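You operate a simulated robot arm through the tools that you are given. There is no shell and no other tool.

You are at the controls of a simulated robot arm. One attempt, no reset.

JOB
Scan frame 3 of film strip 62.
Fine: strip held by its edges, laid on the carrier with its number to the back; hood down; one scan. Where these are worked on the way, their far stop is far enough and under half their travel is too little: scanner hood.

The check looks at the end state, three seconds after you hand in, the way a careful person would. Anything else that was tipped, shoved, dropped, spilled or broken makes it a failure.

ROBOT AND FRAMES
A 7-joint arm with a two-finger parallel gripper, fixed in place. Base frame: the origin is on the floor under the middle of its stand, x ahead of it, y to its left, z up. Lengths are in mm, angles in degrees, forces in N, time in s.
It reaches about 1058 mm from its shoulder. Its first joint turns from -166.0 to 166.0 degrees. Payload 4.4 kg.
Tool frame: the origin (TCP) lies between the finger pads and is the grasp point; the fingertips stand 23 mm ahead of it; z points along the fingers, y is the line along which they close. Largest opening 94 mm; finger width 38, thickness 10; the body of the gripper, 54 by 96 mm, starts 39 mm behind the TCP.
Orientation is told as [roll, pitch, yaw] about the base's x, y, z axes, in that order, counted from this pose: with the fingers straight down and closing along the base's y, the tool's x points along the base's -x, its y along +y and its z along -z.

CONTROLS
- The arm moves only by the tool nudge_tool. Its argument "commands" is a list that holds one entry, the list of rows, each a list of 7 numbers: the shift along the tool's x, y, z in mm, then the turn, a rotation vector about the tool's x, y, z in degrees, then the gripper command, from -1 (fully open) to 1 (shut), values between in proportion. In form: [[[dx, dy, dz, wx, wy, wz, hand], ...]]. A call has 1 to 20 rows; each row shifts and turns the commanded pose from where the row before left it, along the tool's axes as they then stand. Rows are played at 5 a second. More than 50 mm and 8.6 degrees between two rows, or a gripper value outside its range, and nothing of the call is played. A pose out of reach is approached as far as the arm can. The call stops where the force on the tool passes 90 N (or 10 N more than at its start, if that is more) or the arm is blocked; 0.2 s more then pass. Each finger travels about 108 mm/s and halts on what it meets, pressing with about 37 N; the grip force reading is that of the motor and also rises with nothing between the fingers. The clock runs only during rows and for 0.2 s after the last one: add rows that do not move to give the fingers time. The reply holds the time, the measured pose of the TCP, the force on the tool along the base axes, the opening and the grip force, in the units named above and with some noise, with the torque about the TCP (base axes, N m) and any sound that the robot's microphone picked up.
- Cameras (640 x 400 px; columns grow to the right, rows downward): "scene" is fixed at [399, 650.1, 1571]; the picture's right is [-0.96, -0.28, 0.00], its down [-0.24, 0.82, -0.53] and it looks along [0.15, -0.51, -0.85] (base axes); focal length 316 px, centre (320, 200). "wrist" rides on the gripper at [86, 16, -75] in the tool frame; the picture's right is [-0.18, 0.98, 0.00], its down [-0.58, -0.11, -0.81] and it looks along [-0.79, -0.15, 0.59] (tool axes); focal length 243 px, centre (320, 200). There is no depth. A picture from a camera that has moved, and an enlarged one, comes with that camera's place and axes in the base frame and with its lens.
- snapshot(camera): a new picture of that camera. It takes no simulated time.
- close_up(camera, box): a new picture of the part [left, top, right, bottom] of that camera's present view, enlarged. It takes no simulated time.
- close_job(): hands the job in; it is judged then, once.

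Nothing tells you positions but the pictures and the camera data. Unless the task says otherwise, let go and move clear before handing in.

The tools are called as name(argument=value, ...) on one line, values as JSON. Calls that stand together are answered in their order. nudge_tool: Moves the arm, as the interface text tells. Its arguments: {"type":"object","properties":{"commands":{"type":"array","items":{"type":"array","items":{"type":"array","items":{"type":"number"}}}}},"required":["commands"]} The other tools are called the same way: snapshot (camera) takes a picture; close_up (camera, box) takes an enlarged picture of a part of a camera's view; close_job () hands the job in.

At the start:

```text
t: 0.0
ee_pos: [427.2, 444.2, 1330.9]
tcp_rot: [0.0, 0.0, 0.0]
force: [0.3, 0.3, 1.2]
moment: [0.02, -0.02, -0.01]
width: 94.0
finger_force: 0.2
```

scene: 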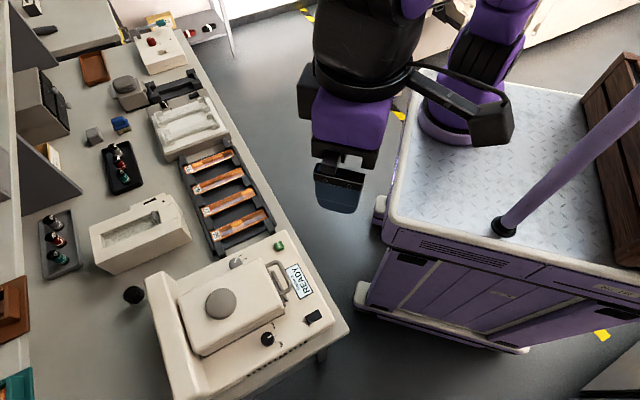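
wrist: 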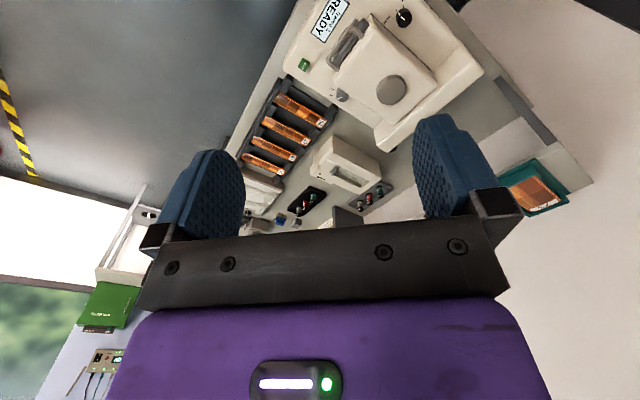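

I see a bench with a scanner (closed hood, READY screen, a green button), a rack of four film strips and other lab items. I'll enlarge the important regions first to read the labels and controls.

close_up(camera="scene", box=[170, 130, 290, 260])

close_up(camera="scene", box=[140, 225, 350, 400])

close_up(camera="wrist", box=[220, 0, 500, 200])

close_up(camera="scene", box=[0, 0, 240, 160])

```text
3.08 times, centred on (230, 195) of scene
camera zoom: at [399.0, 650.1, 1571.0], right [-0.96, -0.28, 0.0], down [-0.24, 0.82, -0.53], along [0.15, -0.51, -0.85], focal length 971 px, centre (597, 215)
```

zoom: 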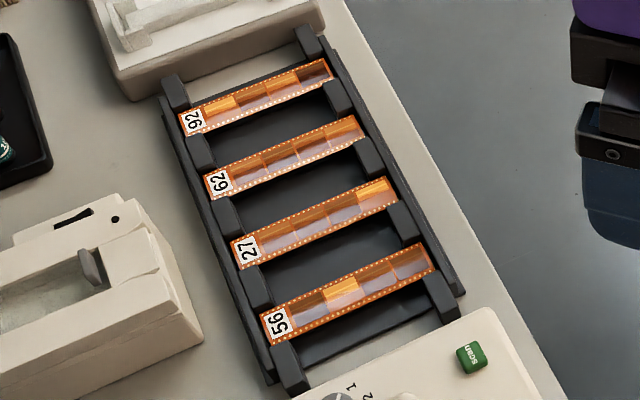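

```text
2.29 times, centred on (245, 312) of scene
camera zoom: at [399.0, 650.1, 1571.0], right [-0.96, -0.28, 0.0], down [-0.24, 0.82, -0.53], along [0.15, -0.51, -0.85], focal length 721 px, centre (491, -57)
```

zoom: 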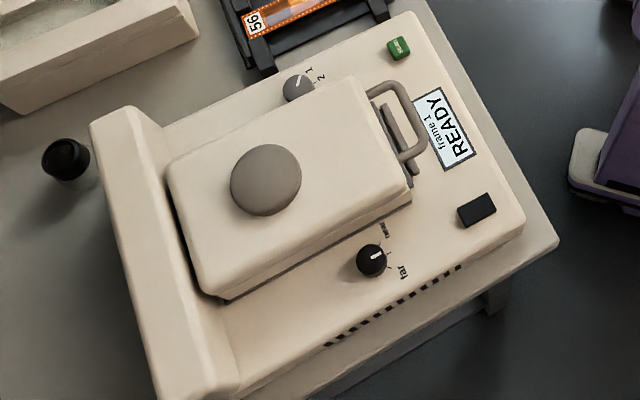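

```text
2.00 times, centred on (360, 100) of wrist
camera zoom: at [339.6, 460.2, 1407.1], right [0.18, 0.98, 0.0], down [0.58, -0.11, 0.81], along [0.79, -0.15, -0.59], focal length 485 px, centre (240, 400)
```

zoom: 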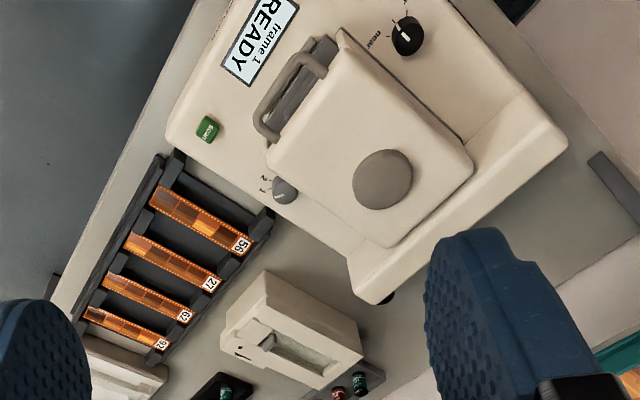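

```text
2.50 times, centred on (120, 80) of scene
camera zoom: at [399.0, 650.1, 1571.0], right [-0.96, -0.28, 0.0], down [-0.24, 0.82, -0.53], along [0.15, -0.51, -0.85], focal length 789 px, centre (820, 500)
```

zoom: 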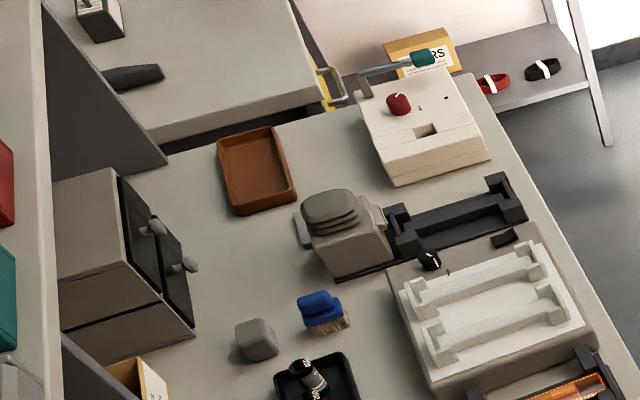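

The strips are labelled (back end) roughly 92, 62, 27 and 56, and the bench is turned about 45° from the base. I'll turn the hand to match the bench and bring the wrist camera in front of the scanner to inspect its controls.

nudge_tool(commands=[[[0, 0, 0, 0, 0, -7.5, -1], [0, 0, 0, 0, 0, -7.5, -1], [0, 0, 0, 0, 0, -7.5, -1], [0, 0, 0, 0, 0, -7.5, -1], [0, 0, 0, 0, 0, -7.5, -1], [0, 0, 0, 0, 0, -7.5, -1], [11, -7.2, 31.9, 0, 0, 0, -1], [11, -7.2, 31.9, 0, 0, 0, -1], [11, -7.2, 31.9, 0, 0, 0, -1], [11, -7.2, 31.9, 0, 0, 0, -1], [11, -7.2, 31.9, 0, 0, 0, -1], [11, -7.2, 31.9, 0, 0, 0, -1], [11, -7.2, 31.9, 0, 0, 0, -1], [11, -7.2, 31.9, 0, 0, 0, -1]]])

snapshot(camera="wrist")

snapshot(camera="scene")

```text
t: 3.0
ee_pos: [406.8, 342.0, 1074.0]
tcp_rot: [0.0, 0.0, 45.0]
force: [-0.7, 0.6, 0.6]
moment: [-0.02, -0.04, 0.01]
width: 94.0
finger_force: 0.0
```

```text
taken
camera wrist: at [333.0, 291.7, 1150.6], right [-0.56, 0.83, 0.0], down [0.49, 0.33, 0.81], along [0.67, 0.46, -0.59], focal length 243 px, centre (320, 200)
```

wrist: 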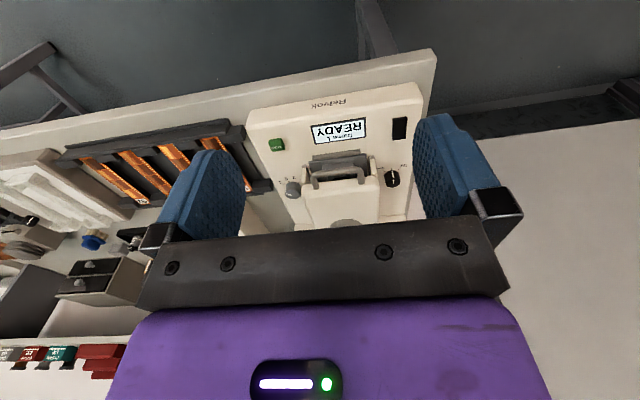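

```text
taken
```

scene: 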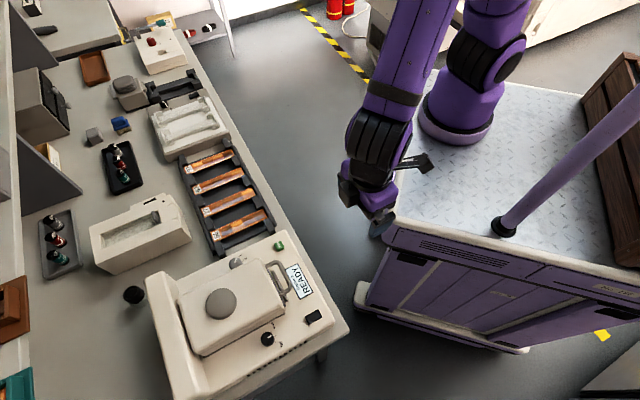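

The wrist camera now looks at the scanner front (image upside down). I'll enlarge it to read the dial, switches and handle.

close_up(camera="wrist", box=[240, 90, 430, 230])

close_up(camera="wrist", box=[250, 110, 350, 210])

close_up(camera="scene", box=[220, 230, 330, 360])

close_up(camera="scene", box=[175, 140, 275, 255])

```text
2.86 times, centred on (335, 160) of wrist
camera zoom: at [333.0, 291.7, 1150.6], right [-0.56, 0.83, 0.0], down [0.49, 0.33, 0.81], along [0.67, 0.46, -0.59], focal length 693 px, centre (277, 314)
```

zoom: 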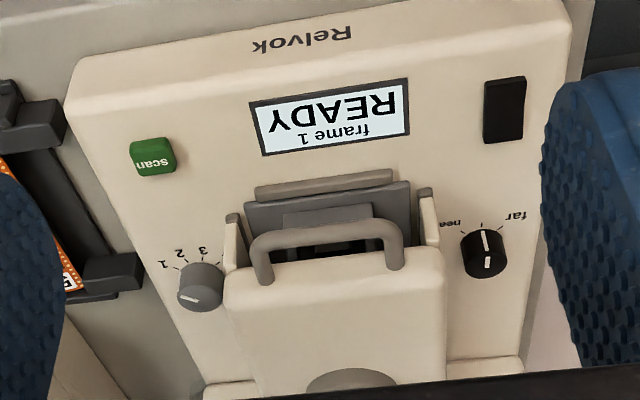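

```text
4.00 times, centred on (300, 160) of wrist
camera zoom: at [333.0, 291.7, 1150.6], right [-0.56, 0.83, 0.0], down [0.49, 0.33, 0.81], along [0.67, 0.46, -0.59], focal length 970 px, centre (400, 360)
```

zoom: 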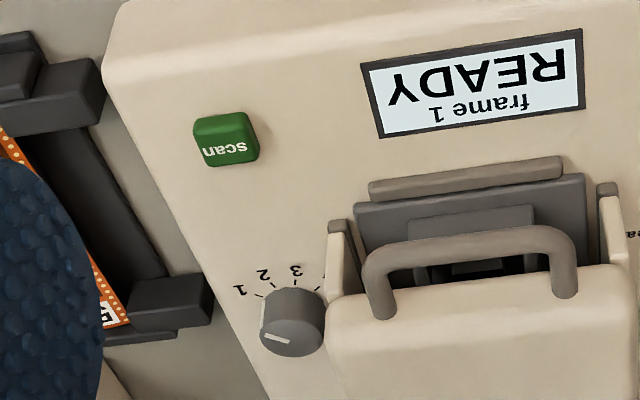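

```text
3.08 times, centred on (275, 295) of scene
camera zoom: at [399.0, 650.1, 1571.0], right [-0.96, -0.28, 0.0], down [-0.24, 0.82, -0.53], along [0.15, -0.51, -0.85], focal length 971 px, centre (458, -92)
```

zoom: 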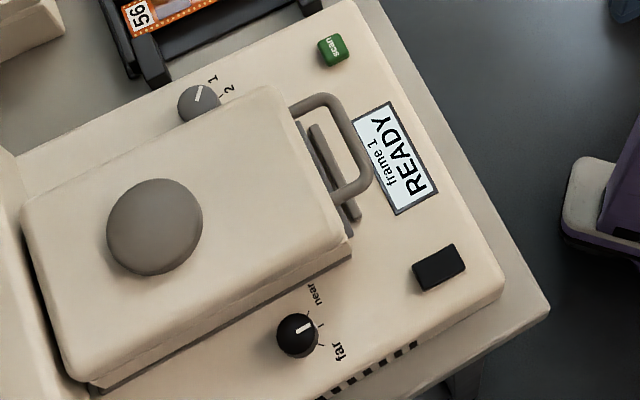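

```text
3.48 times, centred on (225, 198) of scene
camera zoom: at [399.0, 650.1, 1571.0], right [-0.96, -0.28, 0.0], down [-0.24, 0.82, -0.53], along [0.15, -0.51, -0.85], focal length 1098 px, centre (650, 209)
```

zoom: 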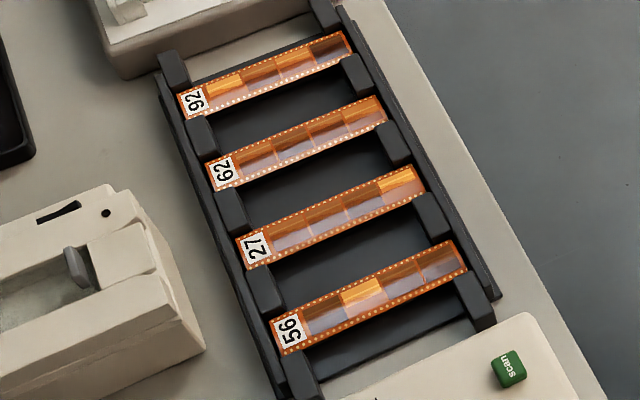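

I now place the scan button near (581, 379, 863), the frame dial near (657, 451, 876), and the hood's handle bar near (533, 457, 908), running along the bench. To open the hood I'll turn the hand so the fingers close front-to-back, tilt them forward, and approach the handle from the front.

nudge_tool(commands=[[[0, 0, 0, 0, 0, 7.5, -1], [0, 0, 0, 0, 0, 7.5, -1], [0, 0, 0, 0, 0, 7.5, -1], [0, 0, 0, 0, 0, 7.5, -1], [0, 0, 0, 0, 0, 7.5, -1], [0, 0, 0, 0, 0, 7.5, -1], [0, 0, 0, 0, 0, 7.5, -1], [0, 0, 0, 0, 0, 7.5, -1], [0, 0, 0, 0, 0, 7.5, -1], [0, 0, 0, 0, 0, 7.5, -1], [0, 0, 0, 0, 0, 7.5, -1], [0, 0, 0, 0, 0, 7.5, -1], [0, 0, 0, -7.5, 0, 0, -0.2], [0, 0, 0, -7.5, 0, 0, -0.2], [0, 0, 0, -7.5, 0, 0, -0.2], [0, 0, 0, -7.5, 0, 0, -0.2], [0, 0, 0, -7.5, 0, 0, -0.2], [0, 0, 0, -7.5, 0, 0, -0.2]]])

snapshot(camera="wrist")

snapshot(camera="scene")

```text
t: 6.8
ee_pos: [487.8, 297.1, 1088.0]
tcp_rot: [43.7, 1.9, -57.1]
force: [0.3, 0.7, -0.7]
moment: [-0.01, -0.03, -0.04]
width: 56.8
finger_force: 0.1
stopped in row 18: the arm was blocked; the commanded pose is now the measured one
```

```text
taken
camera wrist: at [407.3, 345.9, 1156.7], right [0.71, 0.21, 0.67], down [-0.21, -0.85, 0.49], along [0.67, -0.49, -0.56], focal length 243 px, centre (320, 200)
```

wrist: 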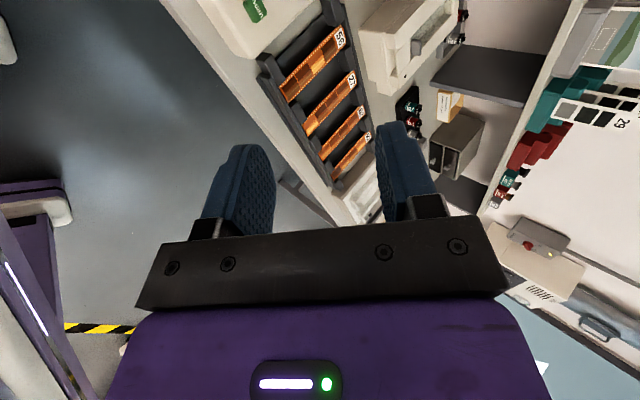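

```text
taken
```

scene: 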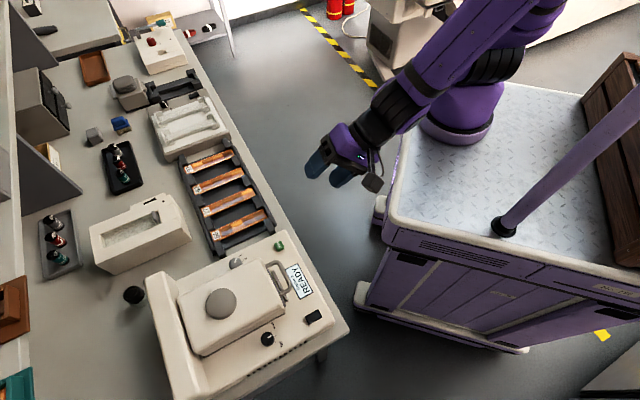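

The arm hit a limit while tilting so close to its base, and drifted a bit. I'll move outward toward the scanner (staying high) and then straighten the yaw there.

nudge_tool(commands=[[[19, -2.6, 22, 0, 0, 0, -0.2], [19, -2.6, 22, 0, 0, 0, -0.2], [19, -2.6, 22, 0, 0, 0, -0.2], [19, -2.6, 22, 0, 0, 0, -0.2], [19, -2.6, 22, 0, 0, 0, -0.2], [0, 0, 0, 0.1, 2.1, -2.2, -0.2], [0, 0, 0, 0.1, 2.1, -2.2, -0.2], [0, 0, 0, 0.1, 2.1, -2.2, -0.2], [0, 0, 0, 0.1, 2.1, -2.2, -0.2]]])

snapshot(camera="wrist")

snapshot(camera="scene")

```text
t: 8.8
ee_pos: [486.7, 416.2, 998.0]
tcp_rot: [43.5, 1.4, -44.4]
force: [0.2, 0.1, -0.5]
moment: [-0.01, 0.0, 0.01]
width: 56.5
finger_force: 0.0
```

```text
taken
camera wrist: at [397.2, 446.4, 1067.3], right [0.64, 0.37, 0.67], down [-0.02, -0.87, 0.5], along [0.77, -0.33, -0.55], focal length 243 px, centre (320, 200)
```

wrist: 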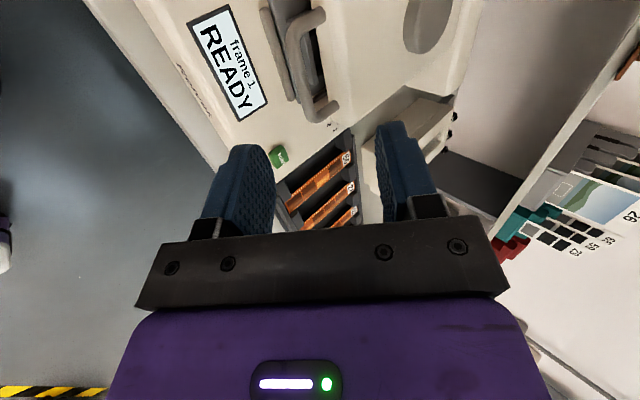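

```text
taken
```

scene: 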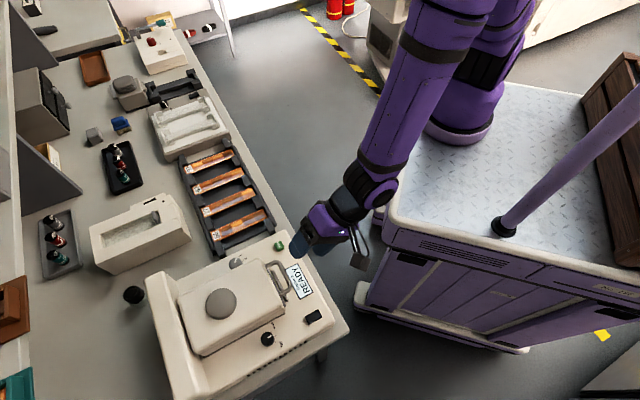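

The hand is now tilted 45° forward above the scanner front. I'll zoom on the handle for precise triangulation.

close_up(camera="wrist", box=[180, 0, 420, 150])

close_up(camera="scene", box=[225, 240, 325, 340])

```text
2.67 times, centred on (300, 75) of wrist
camera zoom: at [397.2, 446.4, 1067.3], right [0.64, 0.37, 0.67], down [-0.02, -0.87, 0.5], along [0.77, -0.33, -0.55], focal length 647 px, centre (373, 533)
```

zoom: 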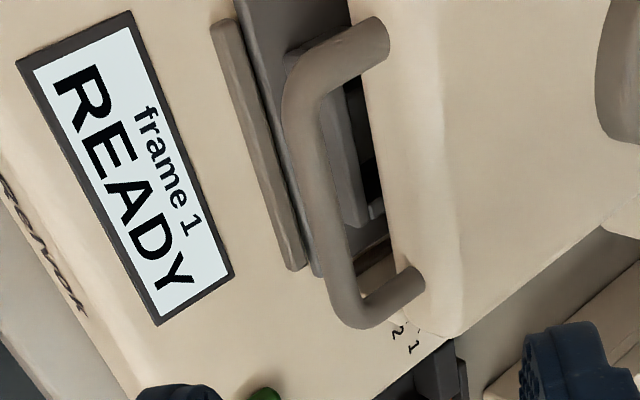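

```text
4.00 times, centred on (275, 290) of scene
camera zoom: at [399.0, 650.1, 1571.0], right [-0.96, -0.28, 0.0], down [-0.24, 0.82, -0.53], along [0.15, -0.51, -0.85], focal length 1262 px, centre (500, -160)
```

zoom: 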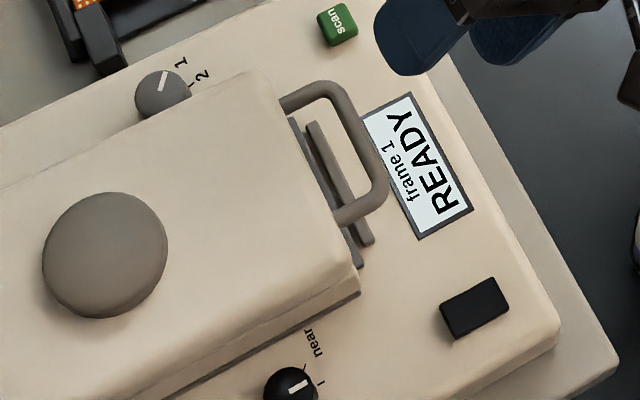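

The handle bar is about at (532, 460, 911). I'll line up and advance halfway along the finger direction, with the fingers partly closed, then check.

nudge_tool(commands=[[[-1.8, -7.2, 8.3, 0, 0, 0, -0.06], [-1.8, -7.2, 8.3, 0, 0, 0, -0.06], [0, 0, 10, 0, 0, 0, -0.06], [0, 0, 10, 0, 0, 0, -0.06], [0, 0, 10, 0, 0, 0, -0.06], [0, 0, 10, 0, 0, 0, -0.06]]])

snapshot(camera="wrist")

close_up(camera="scene", box=[225, 220, 345, 340])

```text
t: 10.2
ee_pos: [508.4, 435.1, 948.2]
tcp_rot: [43.5, 1.4, -44.6]
force: [-0.3, -0.3, 0.8]
moment: [0.02, -0.01, -0.01]
width: 49.9
finger_force: 0.1
```

```text
taken
camera wrist: at [419.4, 465.1, 1016.4], right [0.64, 0.37, 0.67], down [-0.02, -0.87, 0.5], along [0.77, -0.33, -0.55], focal length 243 px, centre (320, 200)
```

wrist: 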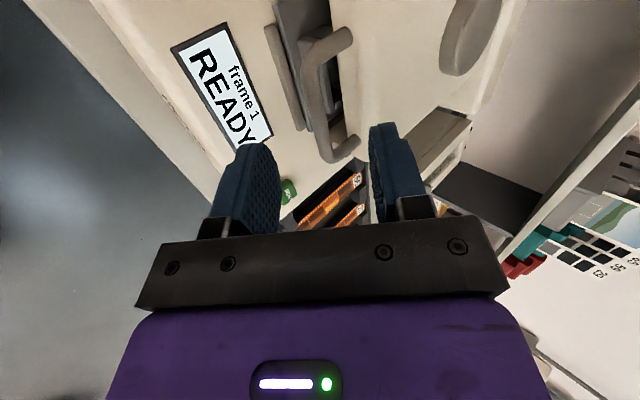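

```text
3.33 times, centred on (285, 280) of scene
camera zoom: at [399.0, 650.1, 1571.0], right [-0.96, -0.28, 0.0], down [-0.24, 0.82, -0.53], along [0.15, -0.51, -0.85], focal length 1052 px, centre (437, -67)
```

zoom: 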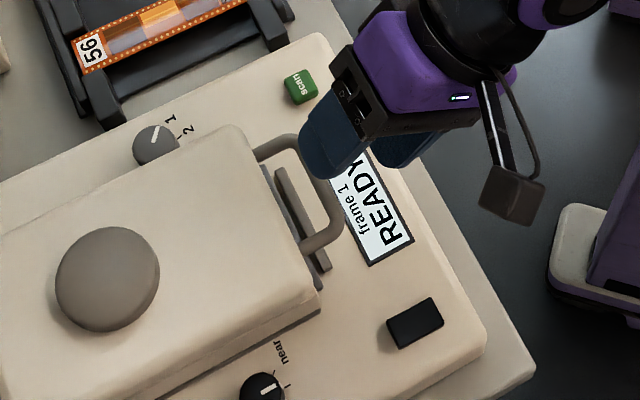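

The bar should be about 49 mm straight ahead of the TCP and centred between the fingers. I'll advance 38 mm and check before closing.

nudge_tool(commands=[[[0, 0, 8, 0, 0, 0, -0.06], [0, 0, 8, 0, 0, 0, -0.06], [0, 0, 8, 0, 0, 0, -0.06], [0, 0, 7, 0, 0, 0, -0.06], [0, 0, 7, 0, 0, 0, -0.06]]])

snapshot(camera="wrist")

close_up(camera="scene", box=[225, 220, 345, 340])

```text
t: 11.4
ee_pos: [527.6, 455.1, 919.9]
tcp_rot: [43.5, 1.5, -44.5]
force: [-0.5, 0.9, -0.2]
moment: [0.02, -0.02, -0.01]
width: 49.9
finger_force: 0.1
```

```text
taken
camera wrist: at [438.0, 484.9, 989.1], right [0.64, 0.37, 0.67], down [-0.02, -0.87, 0.5], along [0.76, -0.33, -0.55], focal length 243 px, centre (320, 200)
```

wrist: 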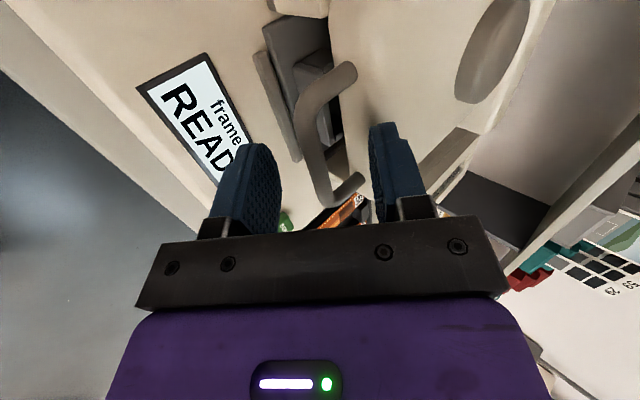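

```text
3.33 times, centred on (285, 280) of scene
camera zoom: at [399.0, 650.1, 1571.0], right [-0.96, -0.28, 0.0], down [-0.24, 0.82, -0.53], along [0.15, -0.51, -0.85], focal length 1052 px, centre (437, -67)
```

zoom: 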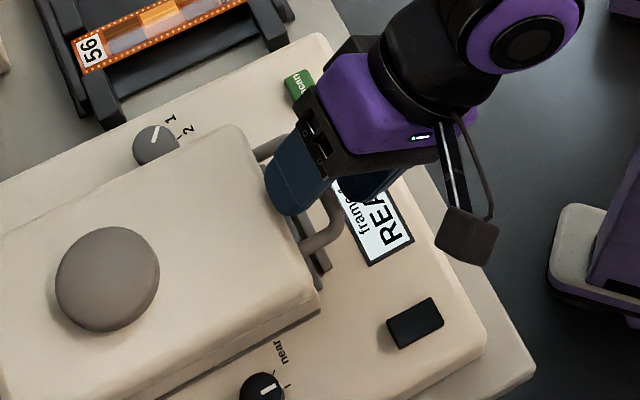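

The bar is between the fingers but I'm about 9 mm too far toward its right end. I'll shift along the bar to its middle, centre it between the fingers, and close.

nudge_tool(commands=[[[4.7, -1.2, -1.5, 0, 0, 0, -0.06], [4.7, -1.2, -1.5, 0, 0, 0, -0.06], [0, 0, 0, 0, 0, 0, 0.3], [0, 0, 0, 0, 0, 0, 0.5], [0, 0, 0, 0, 0, 0, 0.6]]])

snapshot(camera="wrist")

close_up(camera="scene", box=[225, 220, 345, 340])

```text
t: 12.6
ee_pos: [517.9, 458.3, 920.8]
tcp_rot: [43.6, 1.4, -44.6]
force: [3.6, 0.4, 6.7]
moment: [0.26, -0.07, -0.07]
width: 21.9
finger_force: 3.6
```

```text
taken
camera wrist: at [428.9, 489.2, 990.1], right [0.64, 0.37, 0.67], down [-0.02, -0.87, 0.49], along [0.77, -0.33, -0.55], focal length 243 px, centre (320, 200)
```

wrist: 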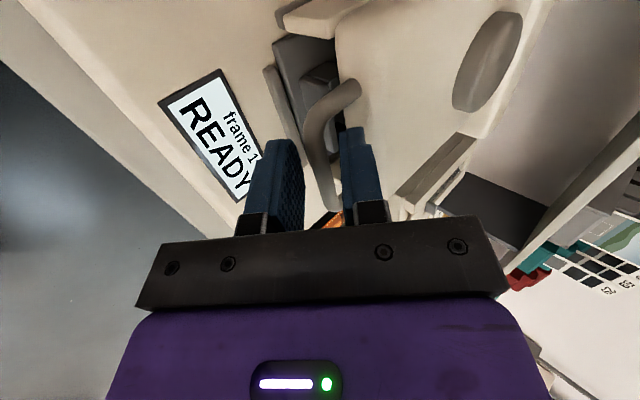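

```text
3.33 times, centred on (285, 280) of scene
camera zoom: at [399.0, 650.1, 1571.0], right [-0.96, -0.28, 0.0], down [-0.24, 0.82, -0.53], along [0.15, -0.51, -0.85], focal length 1052 px, centre (437, -67)
```

zoom: 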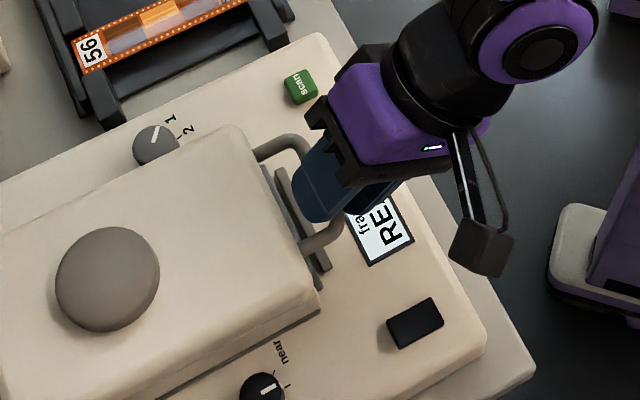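

The fingers are nearly on the bar with light contact. I'll close fully onto it.

nudge_tool(commands=[[[0, 0, 0, 0, 0, 0, 0.8], [0, 0, 0, 0, 0, 0, 1], [0, 0, 0, 0, 0, 0, 1]]])

close_up(camera="wrist", box=[220, 40, 460, 240])

```text
t: 13.4
ee_pos: [520.1, 456.3, 921.3]
tcp_rot: [43.6, 1.3, -44.8]
force: [17.4, -14.9, 31.4]
moment: [0.52, -0.31, -0.85]
width: 11.7
finger_force: 45.3
```

```text
2.00 times, centred on (340, 140) of wrist
camera zoom: at [430.4, 487.3, 990.3], right [0.64, 0.36, 0.67], down [-0.03, -0.87, 0.49], along [0.76, -0.34, -0.55], focal length 485 px, centre (280, 320)
```

zoom: 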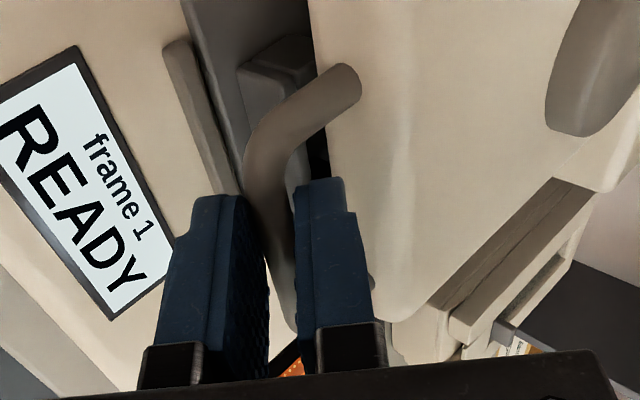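

The bar is held firmly (11.7 mm). I'll start lifting along the hood's hinge arc in small steps, watching the force.

nudge_tool(commands=[[[-1, 8.2, -5.6, 1.25, 0, 0, 1], [-1, 8.2, -5.6, 1.25, 0, 0, 1], [-1, 8.2, -5.6, 1.25, 0, 0, 1], [0, 8.2, -5.6, 1.25, 0, 0, 1]]])

snapshot(camera="wrist")

snapshot(camera="scene")

```text
t: 14.4
ee_pos: [522.5, 457.2, 958.1]
tcp_rot: [37.8, 1.4, -44.2]
force: [-31.9, -56.6, 4.8]
moment: [-0.55, 0.77, 0.87]
width: 11.5
finger_force: 45.1
```

```text
taken
camera wrist: at [436.8, 492.8, 1030.6], right [0.68, 0.42, 0.6], down [0.02, -0.83, 0.55], along [0.73, -0.37, -0.58], focal length 243 px, centre (320, 200)
```

wrist: 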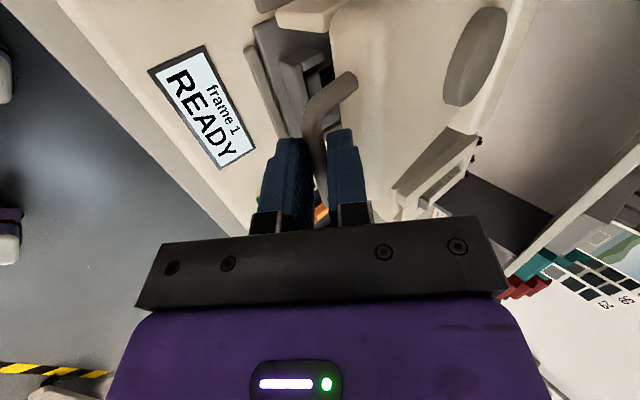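

```text
taken
```

scene: 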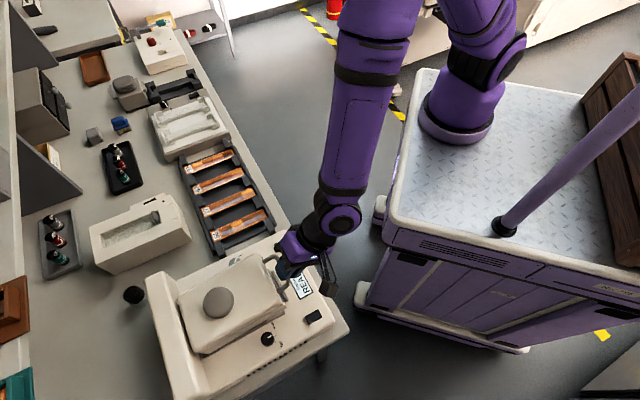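

The hood is lifting (the tool is pushed toward the front, so the hinge is higher than I assumed). I'll correct the arc to go more straight up and continue.

nudge_tool(commands=[[[-0.5, 4.5, -10, 1.2, 0, 0, 1], [-0.5, 6, -8, 1.2, 0, 0, 1], [-0.5, 7, -7.4, 1.2, 0, 0, 1], [0, 7, -7.4, 1.2, 0, 0, 1]]])

snapshot(camera="scene")

```text
t: 15.4
ee_pos: [531.0, 461.4, 1001.1]
tcp_rot: [33.9, 1.4, -44.5]
force: [-1.5, 28.8, -5.4]
moment: [0.5, -0.11, 0.54]
width: 10.4
finger_force: 44.5
```

```text
taken
```

scene: 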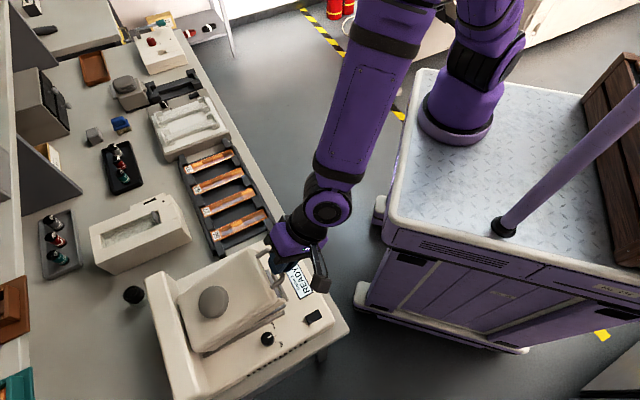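

The hood is about 18° up and following well. I continue the arc with a refined hinge position.

nudge_tool(commands=[[[0.5, 8.7, -5.6, 1.1, 0, 0, 1], [0.5, 8.7, -5.6, 1.1, 0, 0, 1], [0.5, 8.7, -5.6, 1.1, 0, 0, 1], [0.5, 8.7, -5.6, 1.1, 0, 0, 1], [0, 8.7, -5.6, 1.1, 0, 0, 1]]])

snapshot(camera="wrist")

snapshot(camera="scene")

```text
t: 16.6
ee_pos: [560.5, 469.8, 1052.5]
tcp_rot: [28.4, 1.8, -46.4]
force: [-41.5, 18.5, 10.6]
moment: [0.11, 0.03, 2.06]
width: 10.8
finger_force: 45.1
```

```text
taken
camera wrist: at [485.0, 515.0, 1129.5], right [0.76, 0.45, 0.46], down [0.07, -0.77, 0.64], along [0.64, -0.45, -0.61], focal length 243 px, centre (320, 200)
```

wrist: 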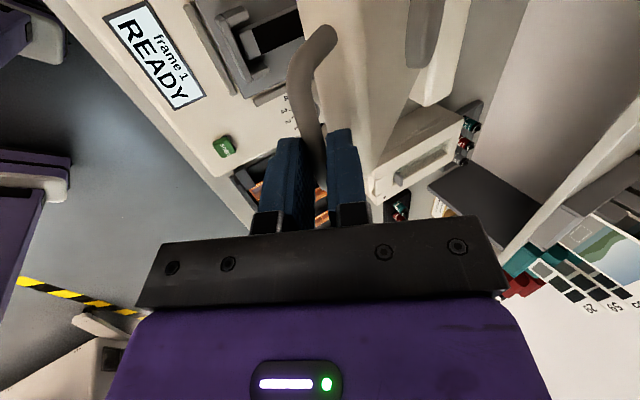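

```text
taken
```

scene: 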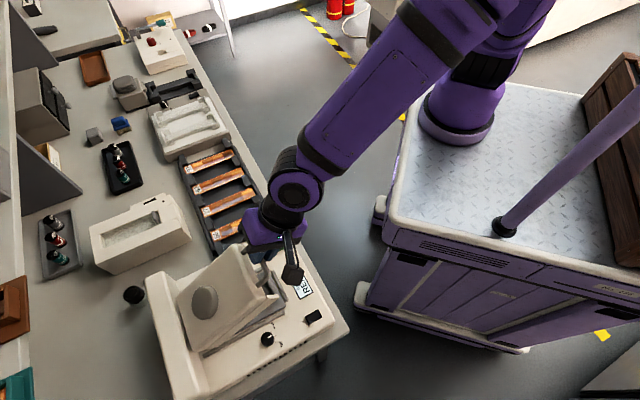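

The hood is about 30° up, but the arm has drifted about 19 mm sideways, as if a joint is near its limit in this tilted posture. I'll turn the hand toward vertical about the bar, which should bring it away from that limit.

nudge_tool(commands=[[[0, 2.4, -0.45, 3, 0, 0, 1], [0, 2.4, -0.45, 3, 0, 0, 1], [0, 2.4, -0.45, 3, 0, 0, 1], [0, 2.4, -0.45, 3, 0, 0, 1], [0, 2.4, -0.45, 3, 0, 0, 1]]])

snapshot(camera="wrist")

snapshot(camera="scene")

```text
t: 16.9
ee_pos: [562.0, 470.7, 1055.2]
tcp_rot: [26.6, 2.9, -46.3]
force: [-47.5, 29.8, 3.3]
moment: [-0.08, 0.47, 2.18]
width: 12.2
finger_force: 44.7
stopped in row 1: the force on the tool passed its limit at 101 N (the readings are from after the stop); the commanded pose is now the measured one
```

```text
taken
camera wrist: at [490.9, 516.6, 1134.1], right [0.78, 0.46, 0.43], down [0.09, -0.76, 0.64], along [0.62, -0.46, -0.64], focal length 243 px, centre (320, 200)
```

wrist: 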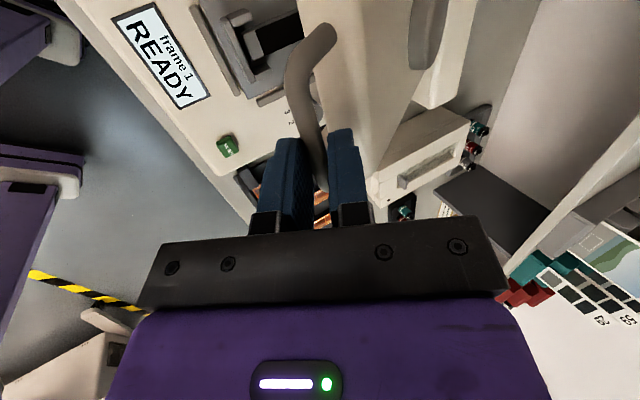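

```text
taken
```

scene: 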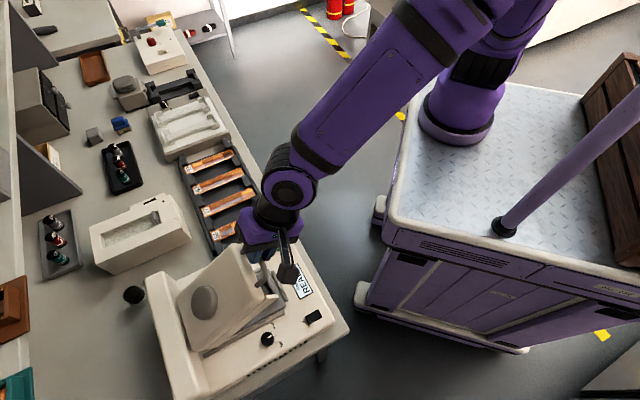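

The force limit tripped because the fingers are pressing sideways on the handle's right leg. I'll shift the hand gently to the left to relieve that.

nudge_tool(commands=[[[3, 0, 0, 0, 0, 0, 1], [3, 0, 0, 0, 0, 0, 1], [2, 0, 0, 0, 0, 0, 1], [0, 0, 0, 0, 0, 0, 1]]])

```text
t: 17.9
ee_pos: [561.7, 468.4, 1052.0]
tcp_rot: [26.8, 2.3, -46.7]
force: [-12.3, -15.8, 11.0]
moment: [-0.91, -0.89, 1.57]
width: 12.2
finger_force: 45.4
```

Sideways force is gone. Now I'll turn the hand toward vertical in small steps around the bar.

nudge_tool(commands=[[[0, 0.6, 0, 1.5, 0, 0, 1], [0, 0.6, 0, 1.5, 0, 0, 1], [0, 0.6, 0, 1.5, 0, 0, 1], [0, 0, 0, 0, 0, 0, 1]]])

```text
t: 18.9
ee_pos: [564.9, 473.2, 1056.4]
tcp_rot: [22.4, 2.6, -46.9]
force: [-35.8, 11.9, 13.6]
moment: [0.18, -0.4, 1.9]
width: 12.3
finger_force: 45.2
```

The arm seems limited in this hand orientation, but the hood barely loads the hand (tangential force about zero), so it probably stays where it is left. I'll relieve the side force and open the fingers slightly to test that.

nudge_tool(commands=[[[2.5, 0, 0, 0, 0, 0, 1], [2.5, 0, 0, 0, 0, 0, 1], [0, 0, 0, 0, 0, 0, 0.7], [0, 0, 0, 0, 0, 0, 0.5], [0, 0, 0, 0, 0, 0, 0.5]]])

snapshot(camera="wrist")

snapshot(camera="scene")

```text
t: 20.1
ee_pos: [561.3, 475.8, 1054.1]
tcp_rot: [22.4, 2.5, -46.8]
force: [-0.3, -0.8, -0.1]
moment: [0.02, -0.01, -0.03]
width: 23.6
finger_force: 0.0
```

```text
taken
camera wrist: at [493.8, 527.2, 1134.4], right [0.8, 0.47, 0.36], down [0.12, -0.73, 0.68], along [0.59, -0.5, -0.64], focal length 243 px, centre (320, 200)
```

wrist: 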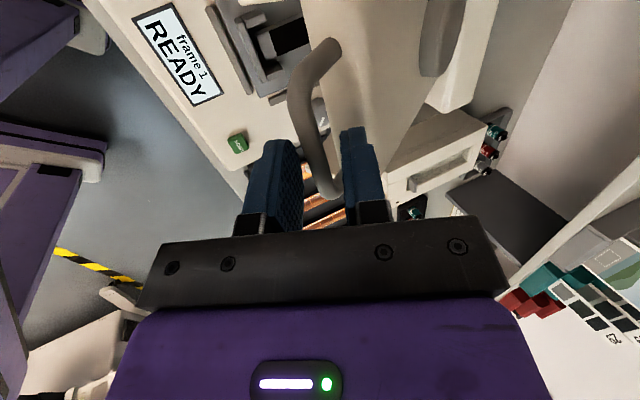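

```text
taken
```

scene: 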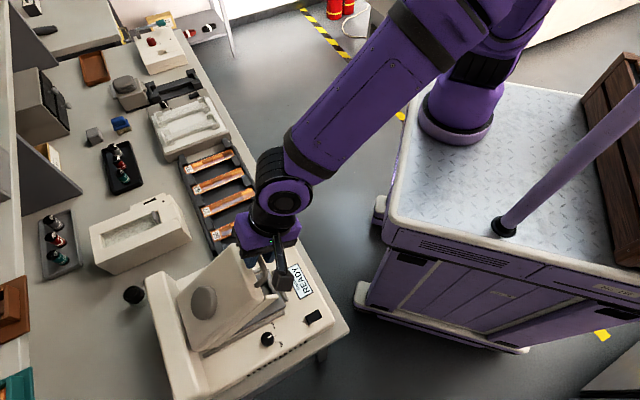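

The hood stays open on its own at about 32°. I'll back out, return the hand to the comfortable yaw, and then push the handle up and back with closed fingers instead of gripping it.

nudge_tool(commands=[[[0, 0, -20, 0, 0, 0, 0.4], [0, 0, -20, 0, 0, 0, 0.4], [0, 0, -20, 0, 0, 0, 0.4], [0, 0, -20, 0, 0, 0, 0.4], [0, -20, -10, 5.6, 0, 0, 0.4], [0, -20, -10, 5.6, 0, 0, 0.4], [0, -20, -5, 5.6, 0, 0, 0.4], [0, -20, 0, 5.6, 0, 0, 0.4]]])

nudge_tool(commands=[[[0, 0, 0, 0, 0, -7.7, 1], [0, 0, 0, 0, 0, -7.7, 1], [0, 0, 0, 0, 0, -7.7, 1], [0, 0, 0, 0, 0, -7.7, 1], [0, 0, 0, 0, 0, -7.7, 1], [0, 0, 0, 0, 0, -7.7, 1], [0, 0, 0, 0, 0, -7.7, 1], [0, 0, 0, 0, 0, -7.7, 1], [0, 0, 0, 0, 0, -7.7, 1], [0, 0, 0, 0, 0, -7.7, 1], [0, 0, 0, 0, 0, -7.7, 1], [0, 0, 0, 0, 0, -7.7, 1], [0, 0, 0, 0, 0, 0, 1]]])

snapshot(camera="wrist")

snapshot(camera="scene")

```text
t: 21.9
ee_pos: [476.8, 397.3, 1132.2]
tcp_rot: [-0.3, 2.5, -46.7]
force: [0.1, 0.5, 0.9]
moment: [-0.03, 0.0, -0.02]
width: 28.2
finger_force: 0.0
```

```text
t: 24.7
ee_pos: [477.5, 395.5, 1133.2]
tcp_rot: [2.6, -0.1, 45.8]
force: [-0.5, -0.5, -0.5]
moment: [-0.02, -0.01, -0.01]
width: 0.0
finger_force: 36.7
```

```text
taken
camera wrist: at [406.9, 343.1, 1209.2], right [-0.58, 0.82, 0.04], down [0.51, 0.32, 0.8], along [0.64, 0.48, -0.6], focal length 243 px, centre (320, 200)
```

wrist: 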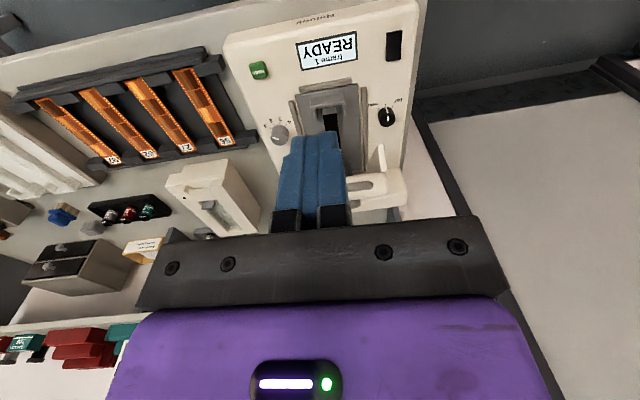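

```text
taken
```

scene: 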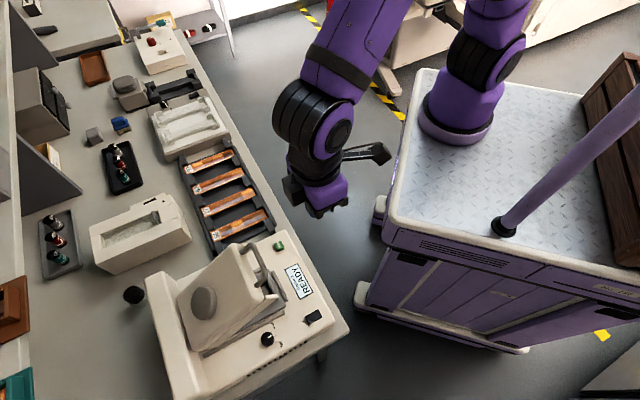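

The hood remains half open on its own. I'll look closer at the hood and what is underneath.

close_up(camera="scene", box=[140, 225, 340, 350])

close_up(camera="wrist", box=[220, 10, 430, 220])

```text
3.20 times, centred on (240, 288) of scene
camera zoom: at [399.0, 650.1, 1571.0], right [-0.96, -0.28, 0.0], down [-0.24, 0.82, -0.53], along [0.15, -0.51, -0.85], focal length 1010 px, centre (576, -80)
```

zoom: 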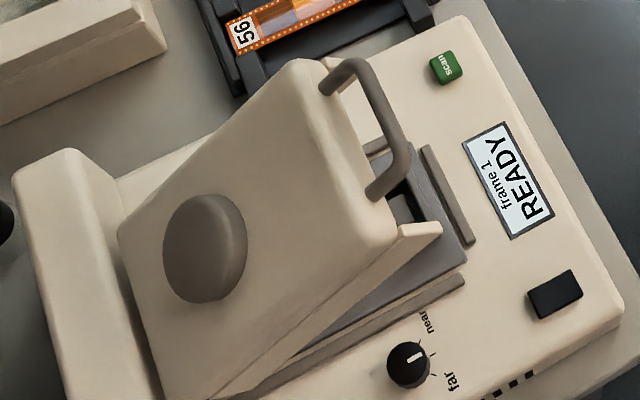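

```text
1.90 times, centred on (325, 115) of wrist
camera zoom: at [406.9, 343.1, 1209.2], right [-0.58, 0.82, 0.04], down [0.51, 0.32, 0.8], along [0.64, 0.48, -0.6], focal length 462 px, centre (310, 362)
```

zoom: 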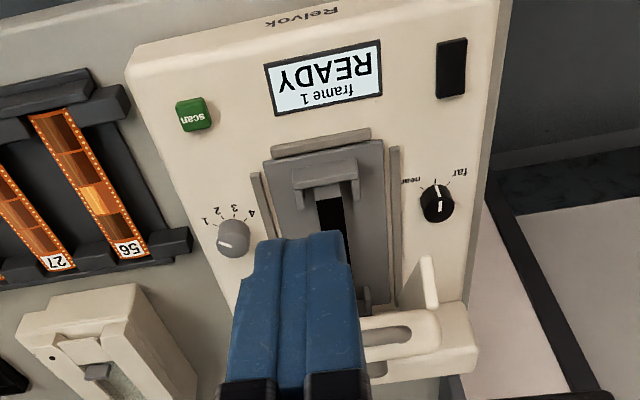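

The hood holds by itself and the carrier with its rails is visible. I'll tilt the closed fingers 45° forward in the comfortable yaw and bring them just below the handle bar.

nudge_tool(commands=[[[0, 0, 0, 2.6, 0, 0.8, 1], [0, 0, 0, 0, -7.5, 0, 1], [0, 0, 0, 0, -7.5, 0, 1], [0, 0, 0, 0, -7.5, 0, 1], [0, 0, 0, 0, -7.5, 0, 1], [0, 0, 0, 0, -7.5, 0, 1], [0, 0, 0, 0, -7.5, 0, 1], [3.7, 3.3, 20, 0, 0, 0, 1], [3.7, 3.3, 20, 0, 0, 0, 1], [3.7, 3.3, 20, 0, 0, 0, 1], [3.7, 3.3, 20, 0, 0, 0, 1], [0, 0, 0, 0, 0, 0, 1]]])

snapshot(camera="wrist")

close_up(camera="scene", box=[140, 200, 340, 325])

```text
t: 26.6
ee_pos: [570.7, 352.3, 1131.9]
tcp_rot: [3.5, -46.2, 31.3]
force: [-1.3, -0.1, -0.8]
moment: [-0.02, 0.0, -0.08]
width: 0.0
finger_force: 36.9
stopped in row 9: the arm was blocked; the commanded pose is now the measured one
```

```text
taken
camera wrist: at [466.5, 302.0, 1124.1], right [-0.44, 0.88, 0.17], down [-0.07, -0.23, 0.97], along [0.9, 0.41, 0.16], focal length 243 px, centre (320, 200)
```

wrist: 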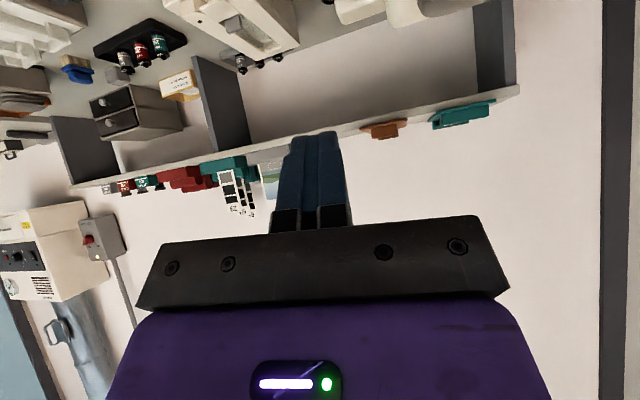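

```text
3.20 times, centred on (240, 262) of scene
camera zoom: at [399.0, 650.1, 1571.0], right [-0.96, -0.28, 0.0], down [-0.24, 0.82, -0.53], along [0.15, -0.51, -0.85], focal length 1010 px, centre (576, 0)
```

zoom: 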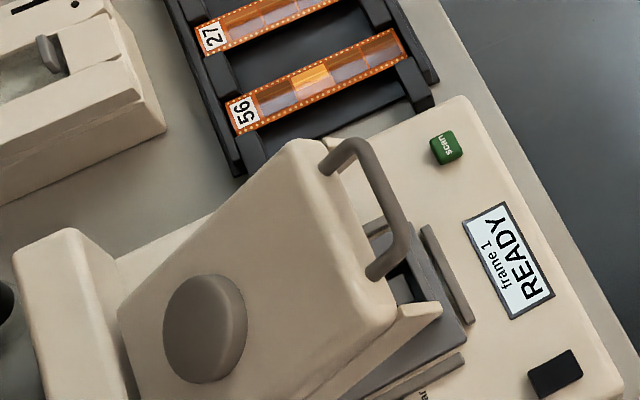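

The outward tilt seems to run the arm into an awkward wrist posture, while a vertical hand has always tracked well. I'll go back to vertical and push the handle with vertical closed fingers along the arc instead.

nudge_tool(commands=[[[0, 0, 0, 0, 6.6, 0, 1], [0, 0, 0, 0, 6.6, 0, 1], [0, 0, 0, 0, 6.6, 0, 1], [0, 0, 0, 0, 6.6, 0, 1], [0, 0, 0, 0, 6.6, 0, 1], [0, 0, 0, 0, 6.6, 0, 1], [0, 0, 0, 0, 6.6, 0, 1], [0, 0, 0, 3.5, 0, 0, 1], [0, 0, 0, 0, 0, -6.8, 1], [0, 0, 0, 0, 0, -6.8, 1], [0, 0, 0, 0, 0, 0, 1]]])

```text
t: 29.0
ee_pos: [568.5, 353.3, 1128.2]
tcp_rot: [-1.5, 0.4, 47.8]
force: [-0.1, 0.0, -0.6]
moment: [0.02, 0.04, -0.01]
width: 0.1
finger_force: 37.0
```

Now I move to just in front of the handle bar with the fingers vertical.

nudge_tool(commands=[[[-6.6, 21.4, 0, -1.5, 0, 2.8, 1], [-6.6, 21.4, 0, 0, 0, 0, 1], [-6.6, 21.4, 0, 0, 0, 0, 1], [-6.6, 21.4, 0, 0, 0, 0, 1], [-6.6, 21.4, 0, 0, 0, 0, 1], [0, 0, 20, 0, 0, 0, 1], [0, 0, 20, 0, 0, 0, 1], [0, 0, 20, 0, 0, 0, 1], [0, 0, 19, 0, 0, 0, 1], [0, 0, 0, 0, 0, 0, 1]]])

snapshot(camera="wrist")

close_up(camera="scene", box=[140, 200, 340, 325])

```text
t: 31.2
ee_pos: [516.4, 451.1, 1049.1]
tcp_rot: [0.1, 0.4, 45.0]
force: [-0.9, 0.4, 0.0]
moment: [-0.03, 0.01, 0.02]
width: 0.1
finger_force: 37.0
```

```text
taken
camera wrist: at [442.8, 400.6, 1125.7], right [-0.56, 0.83, 0.0], down [0.49, 0.34, 0.8], along [0.66, 0.45, -0.6], focal length 243 px, centre (320, 200)
```

wrist: 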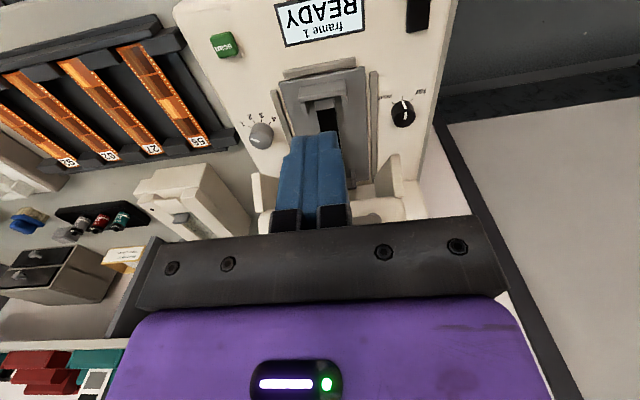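

```text
3.20 times, centred on (240, 262) of scene
camera zoom: at [399.0, 650.1, 1571.0], right [-0.96, -0.28, 0.0], down [-0.24, 0.82, -0.53], along [0.15, -0.51, -0.85], focal length 1010 px, centre (576, 0)
```

zoom: 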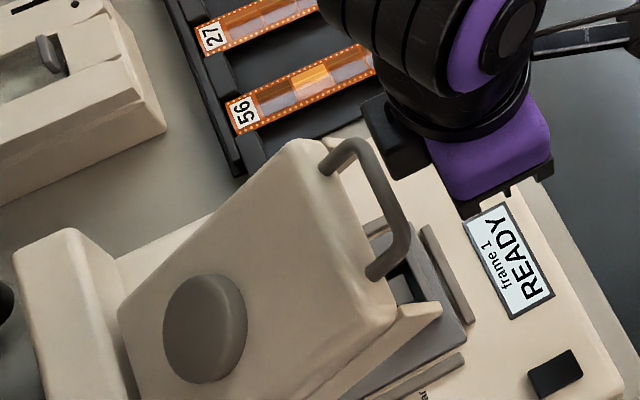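

I'm about 25 mm in front of the bar. I'll close in until contact and then push up and back along the arc.

nudge_tool(commands=[[[-7, 0, 0, 0, 0, 0, 1], [-7, 0, 0, 0, 0, 0, 1], [-7, 0, 0, 0, 0, 0, 1], [-7, 0, 0, 0, 0, 0, 1], [-4, 0, 0, 0, 0, 0, 1]]])

nudge_tool(commands=[[[-6, 0, -8.6, 0, 0, 0, 1], [-6, 0, -8.6, 0, 0, 0, 1], [-6, 0, -8.6, 0, 0, 0, 1], [-6, 0, -8.6, 0, 0, 0, 1]]])

snapshot(camera="wrist")

close_up(camera="scene", box=[140, 200, 340, 325])

```text
t: 32.4
ee_pos: [537.7, 471.7, 1049.9]
tcp_rot: [0.0, 0.5, 45.0]
force: [-6.5, -10.8, 5.4]
moment: [-0.01, -0.03, -0.01]
width: 0.3
finger_force: 36.7
```

```text
t: 33.4
ee_pos: [555.8, 492.4, 1083.5]
tcp_rot: [0.0, 0.4, 44.9]
force: [-0.6, -1.3, 0.2]
moment: [-0.01, 0.01, 0.01]
width: 0.2
finger_force: 37.0
```

```text
taken
camera wrist: at [482.6, 441.5, 1160.5], right [-0.56, 0.83, 0.0], down [0.49, 0.34, 0.8], along [0.66, 0.45, -0.6], focal length 243 px, centre (320, 200)
```

wrist: 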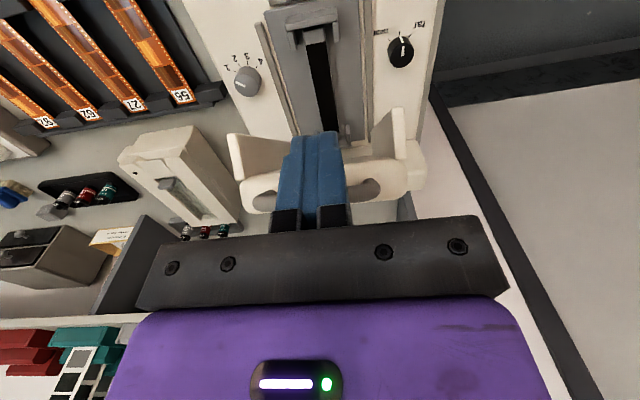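

```text
3.20 times, centred on (240, 262) of scene
camera zoom: at [399.0, 650.1, 1571.0], right [-0.96, -0.28, 0.0], down [-0.24, 0.82, -0.53], along [0.15, -0.51, -0.85], focal length 1010 px, centre (576, 0)
```

zoom: 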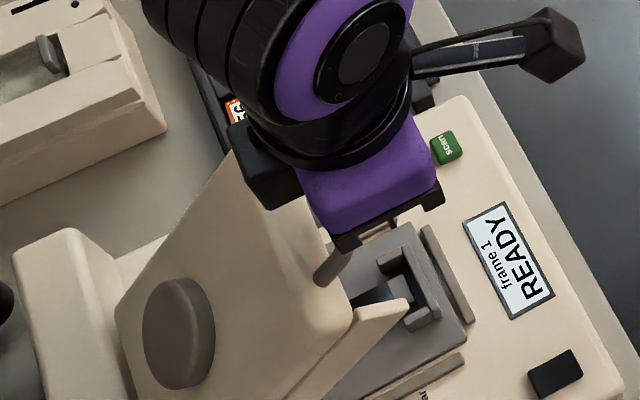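

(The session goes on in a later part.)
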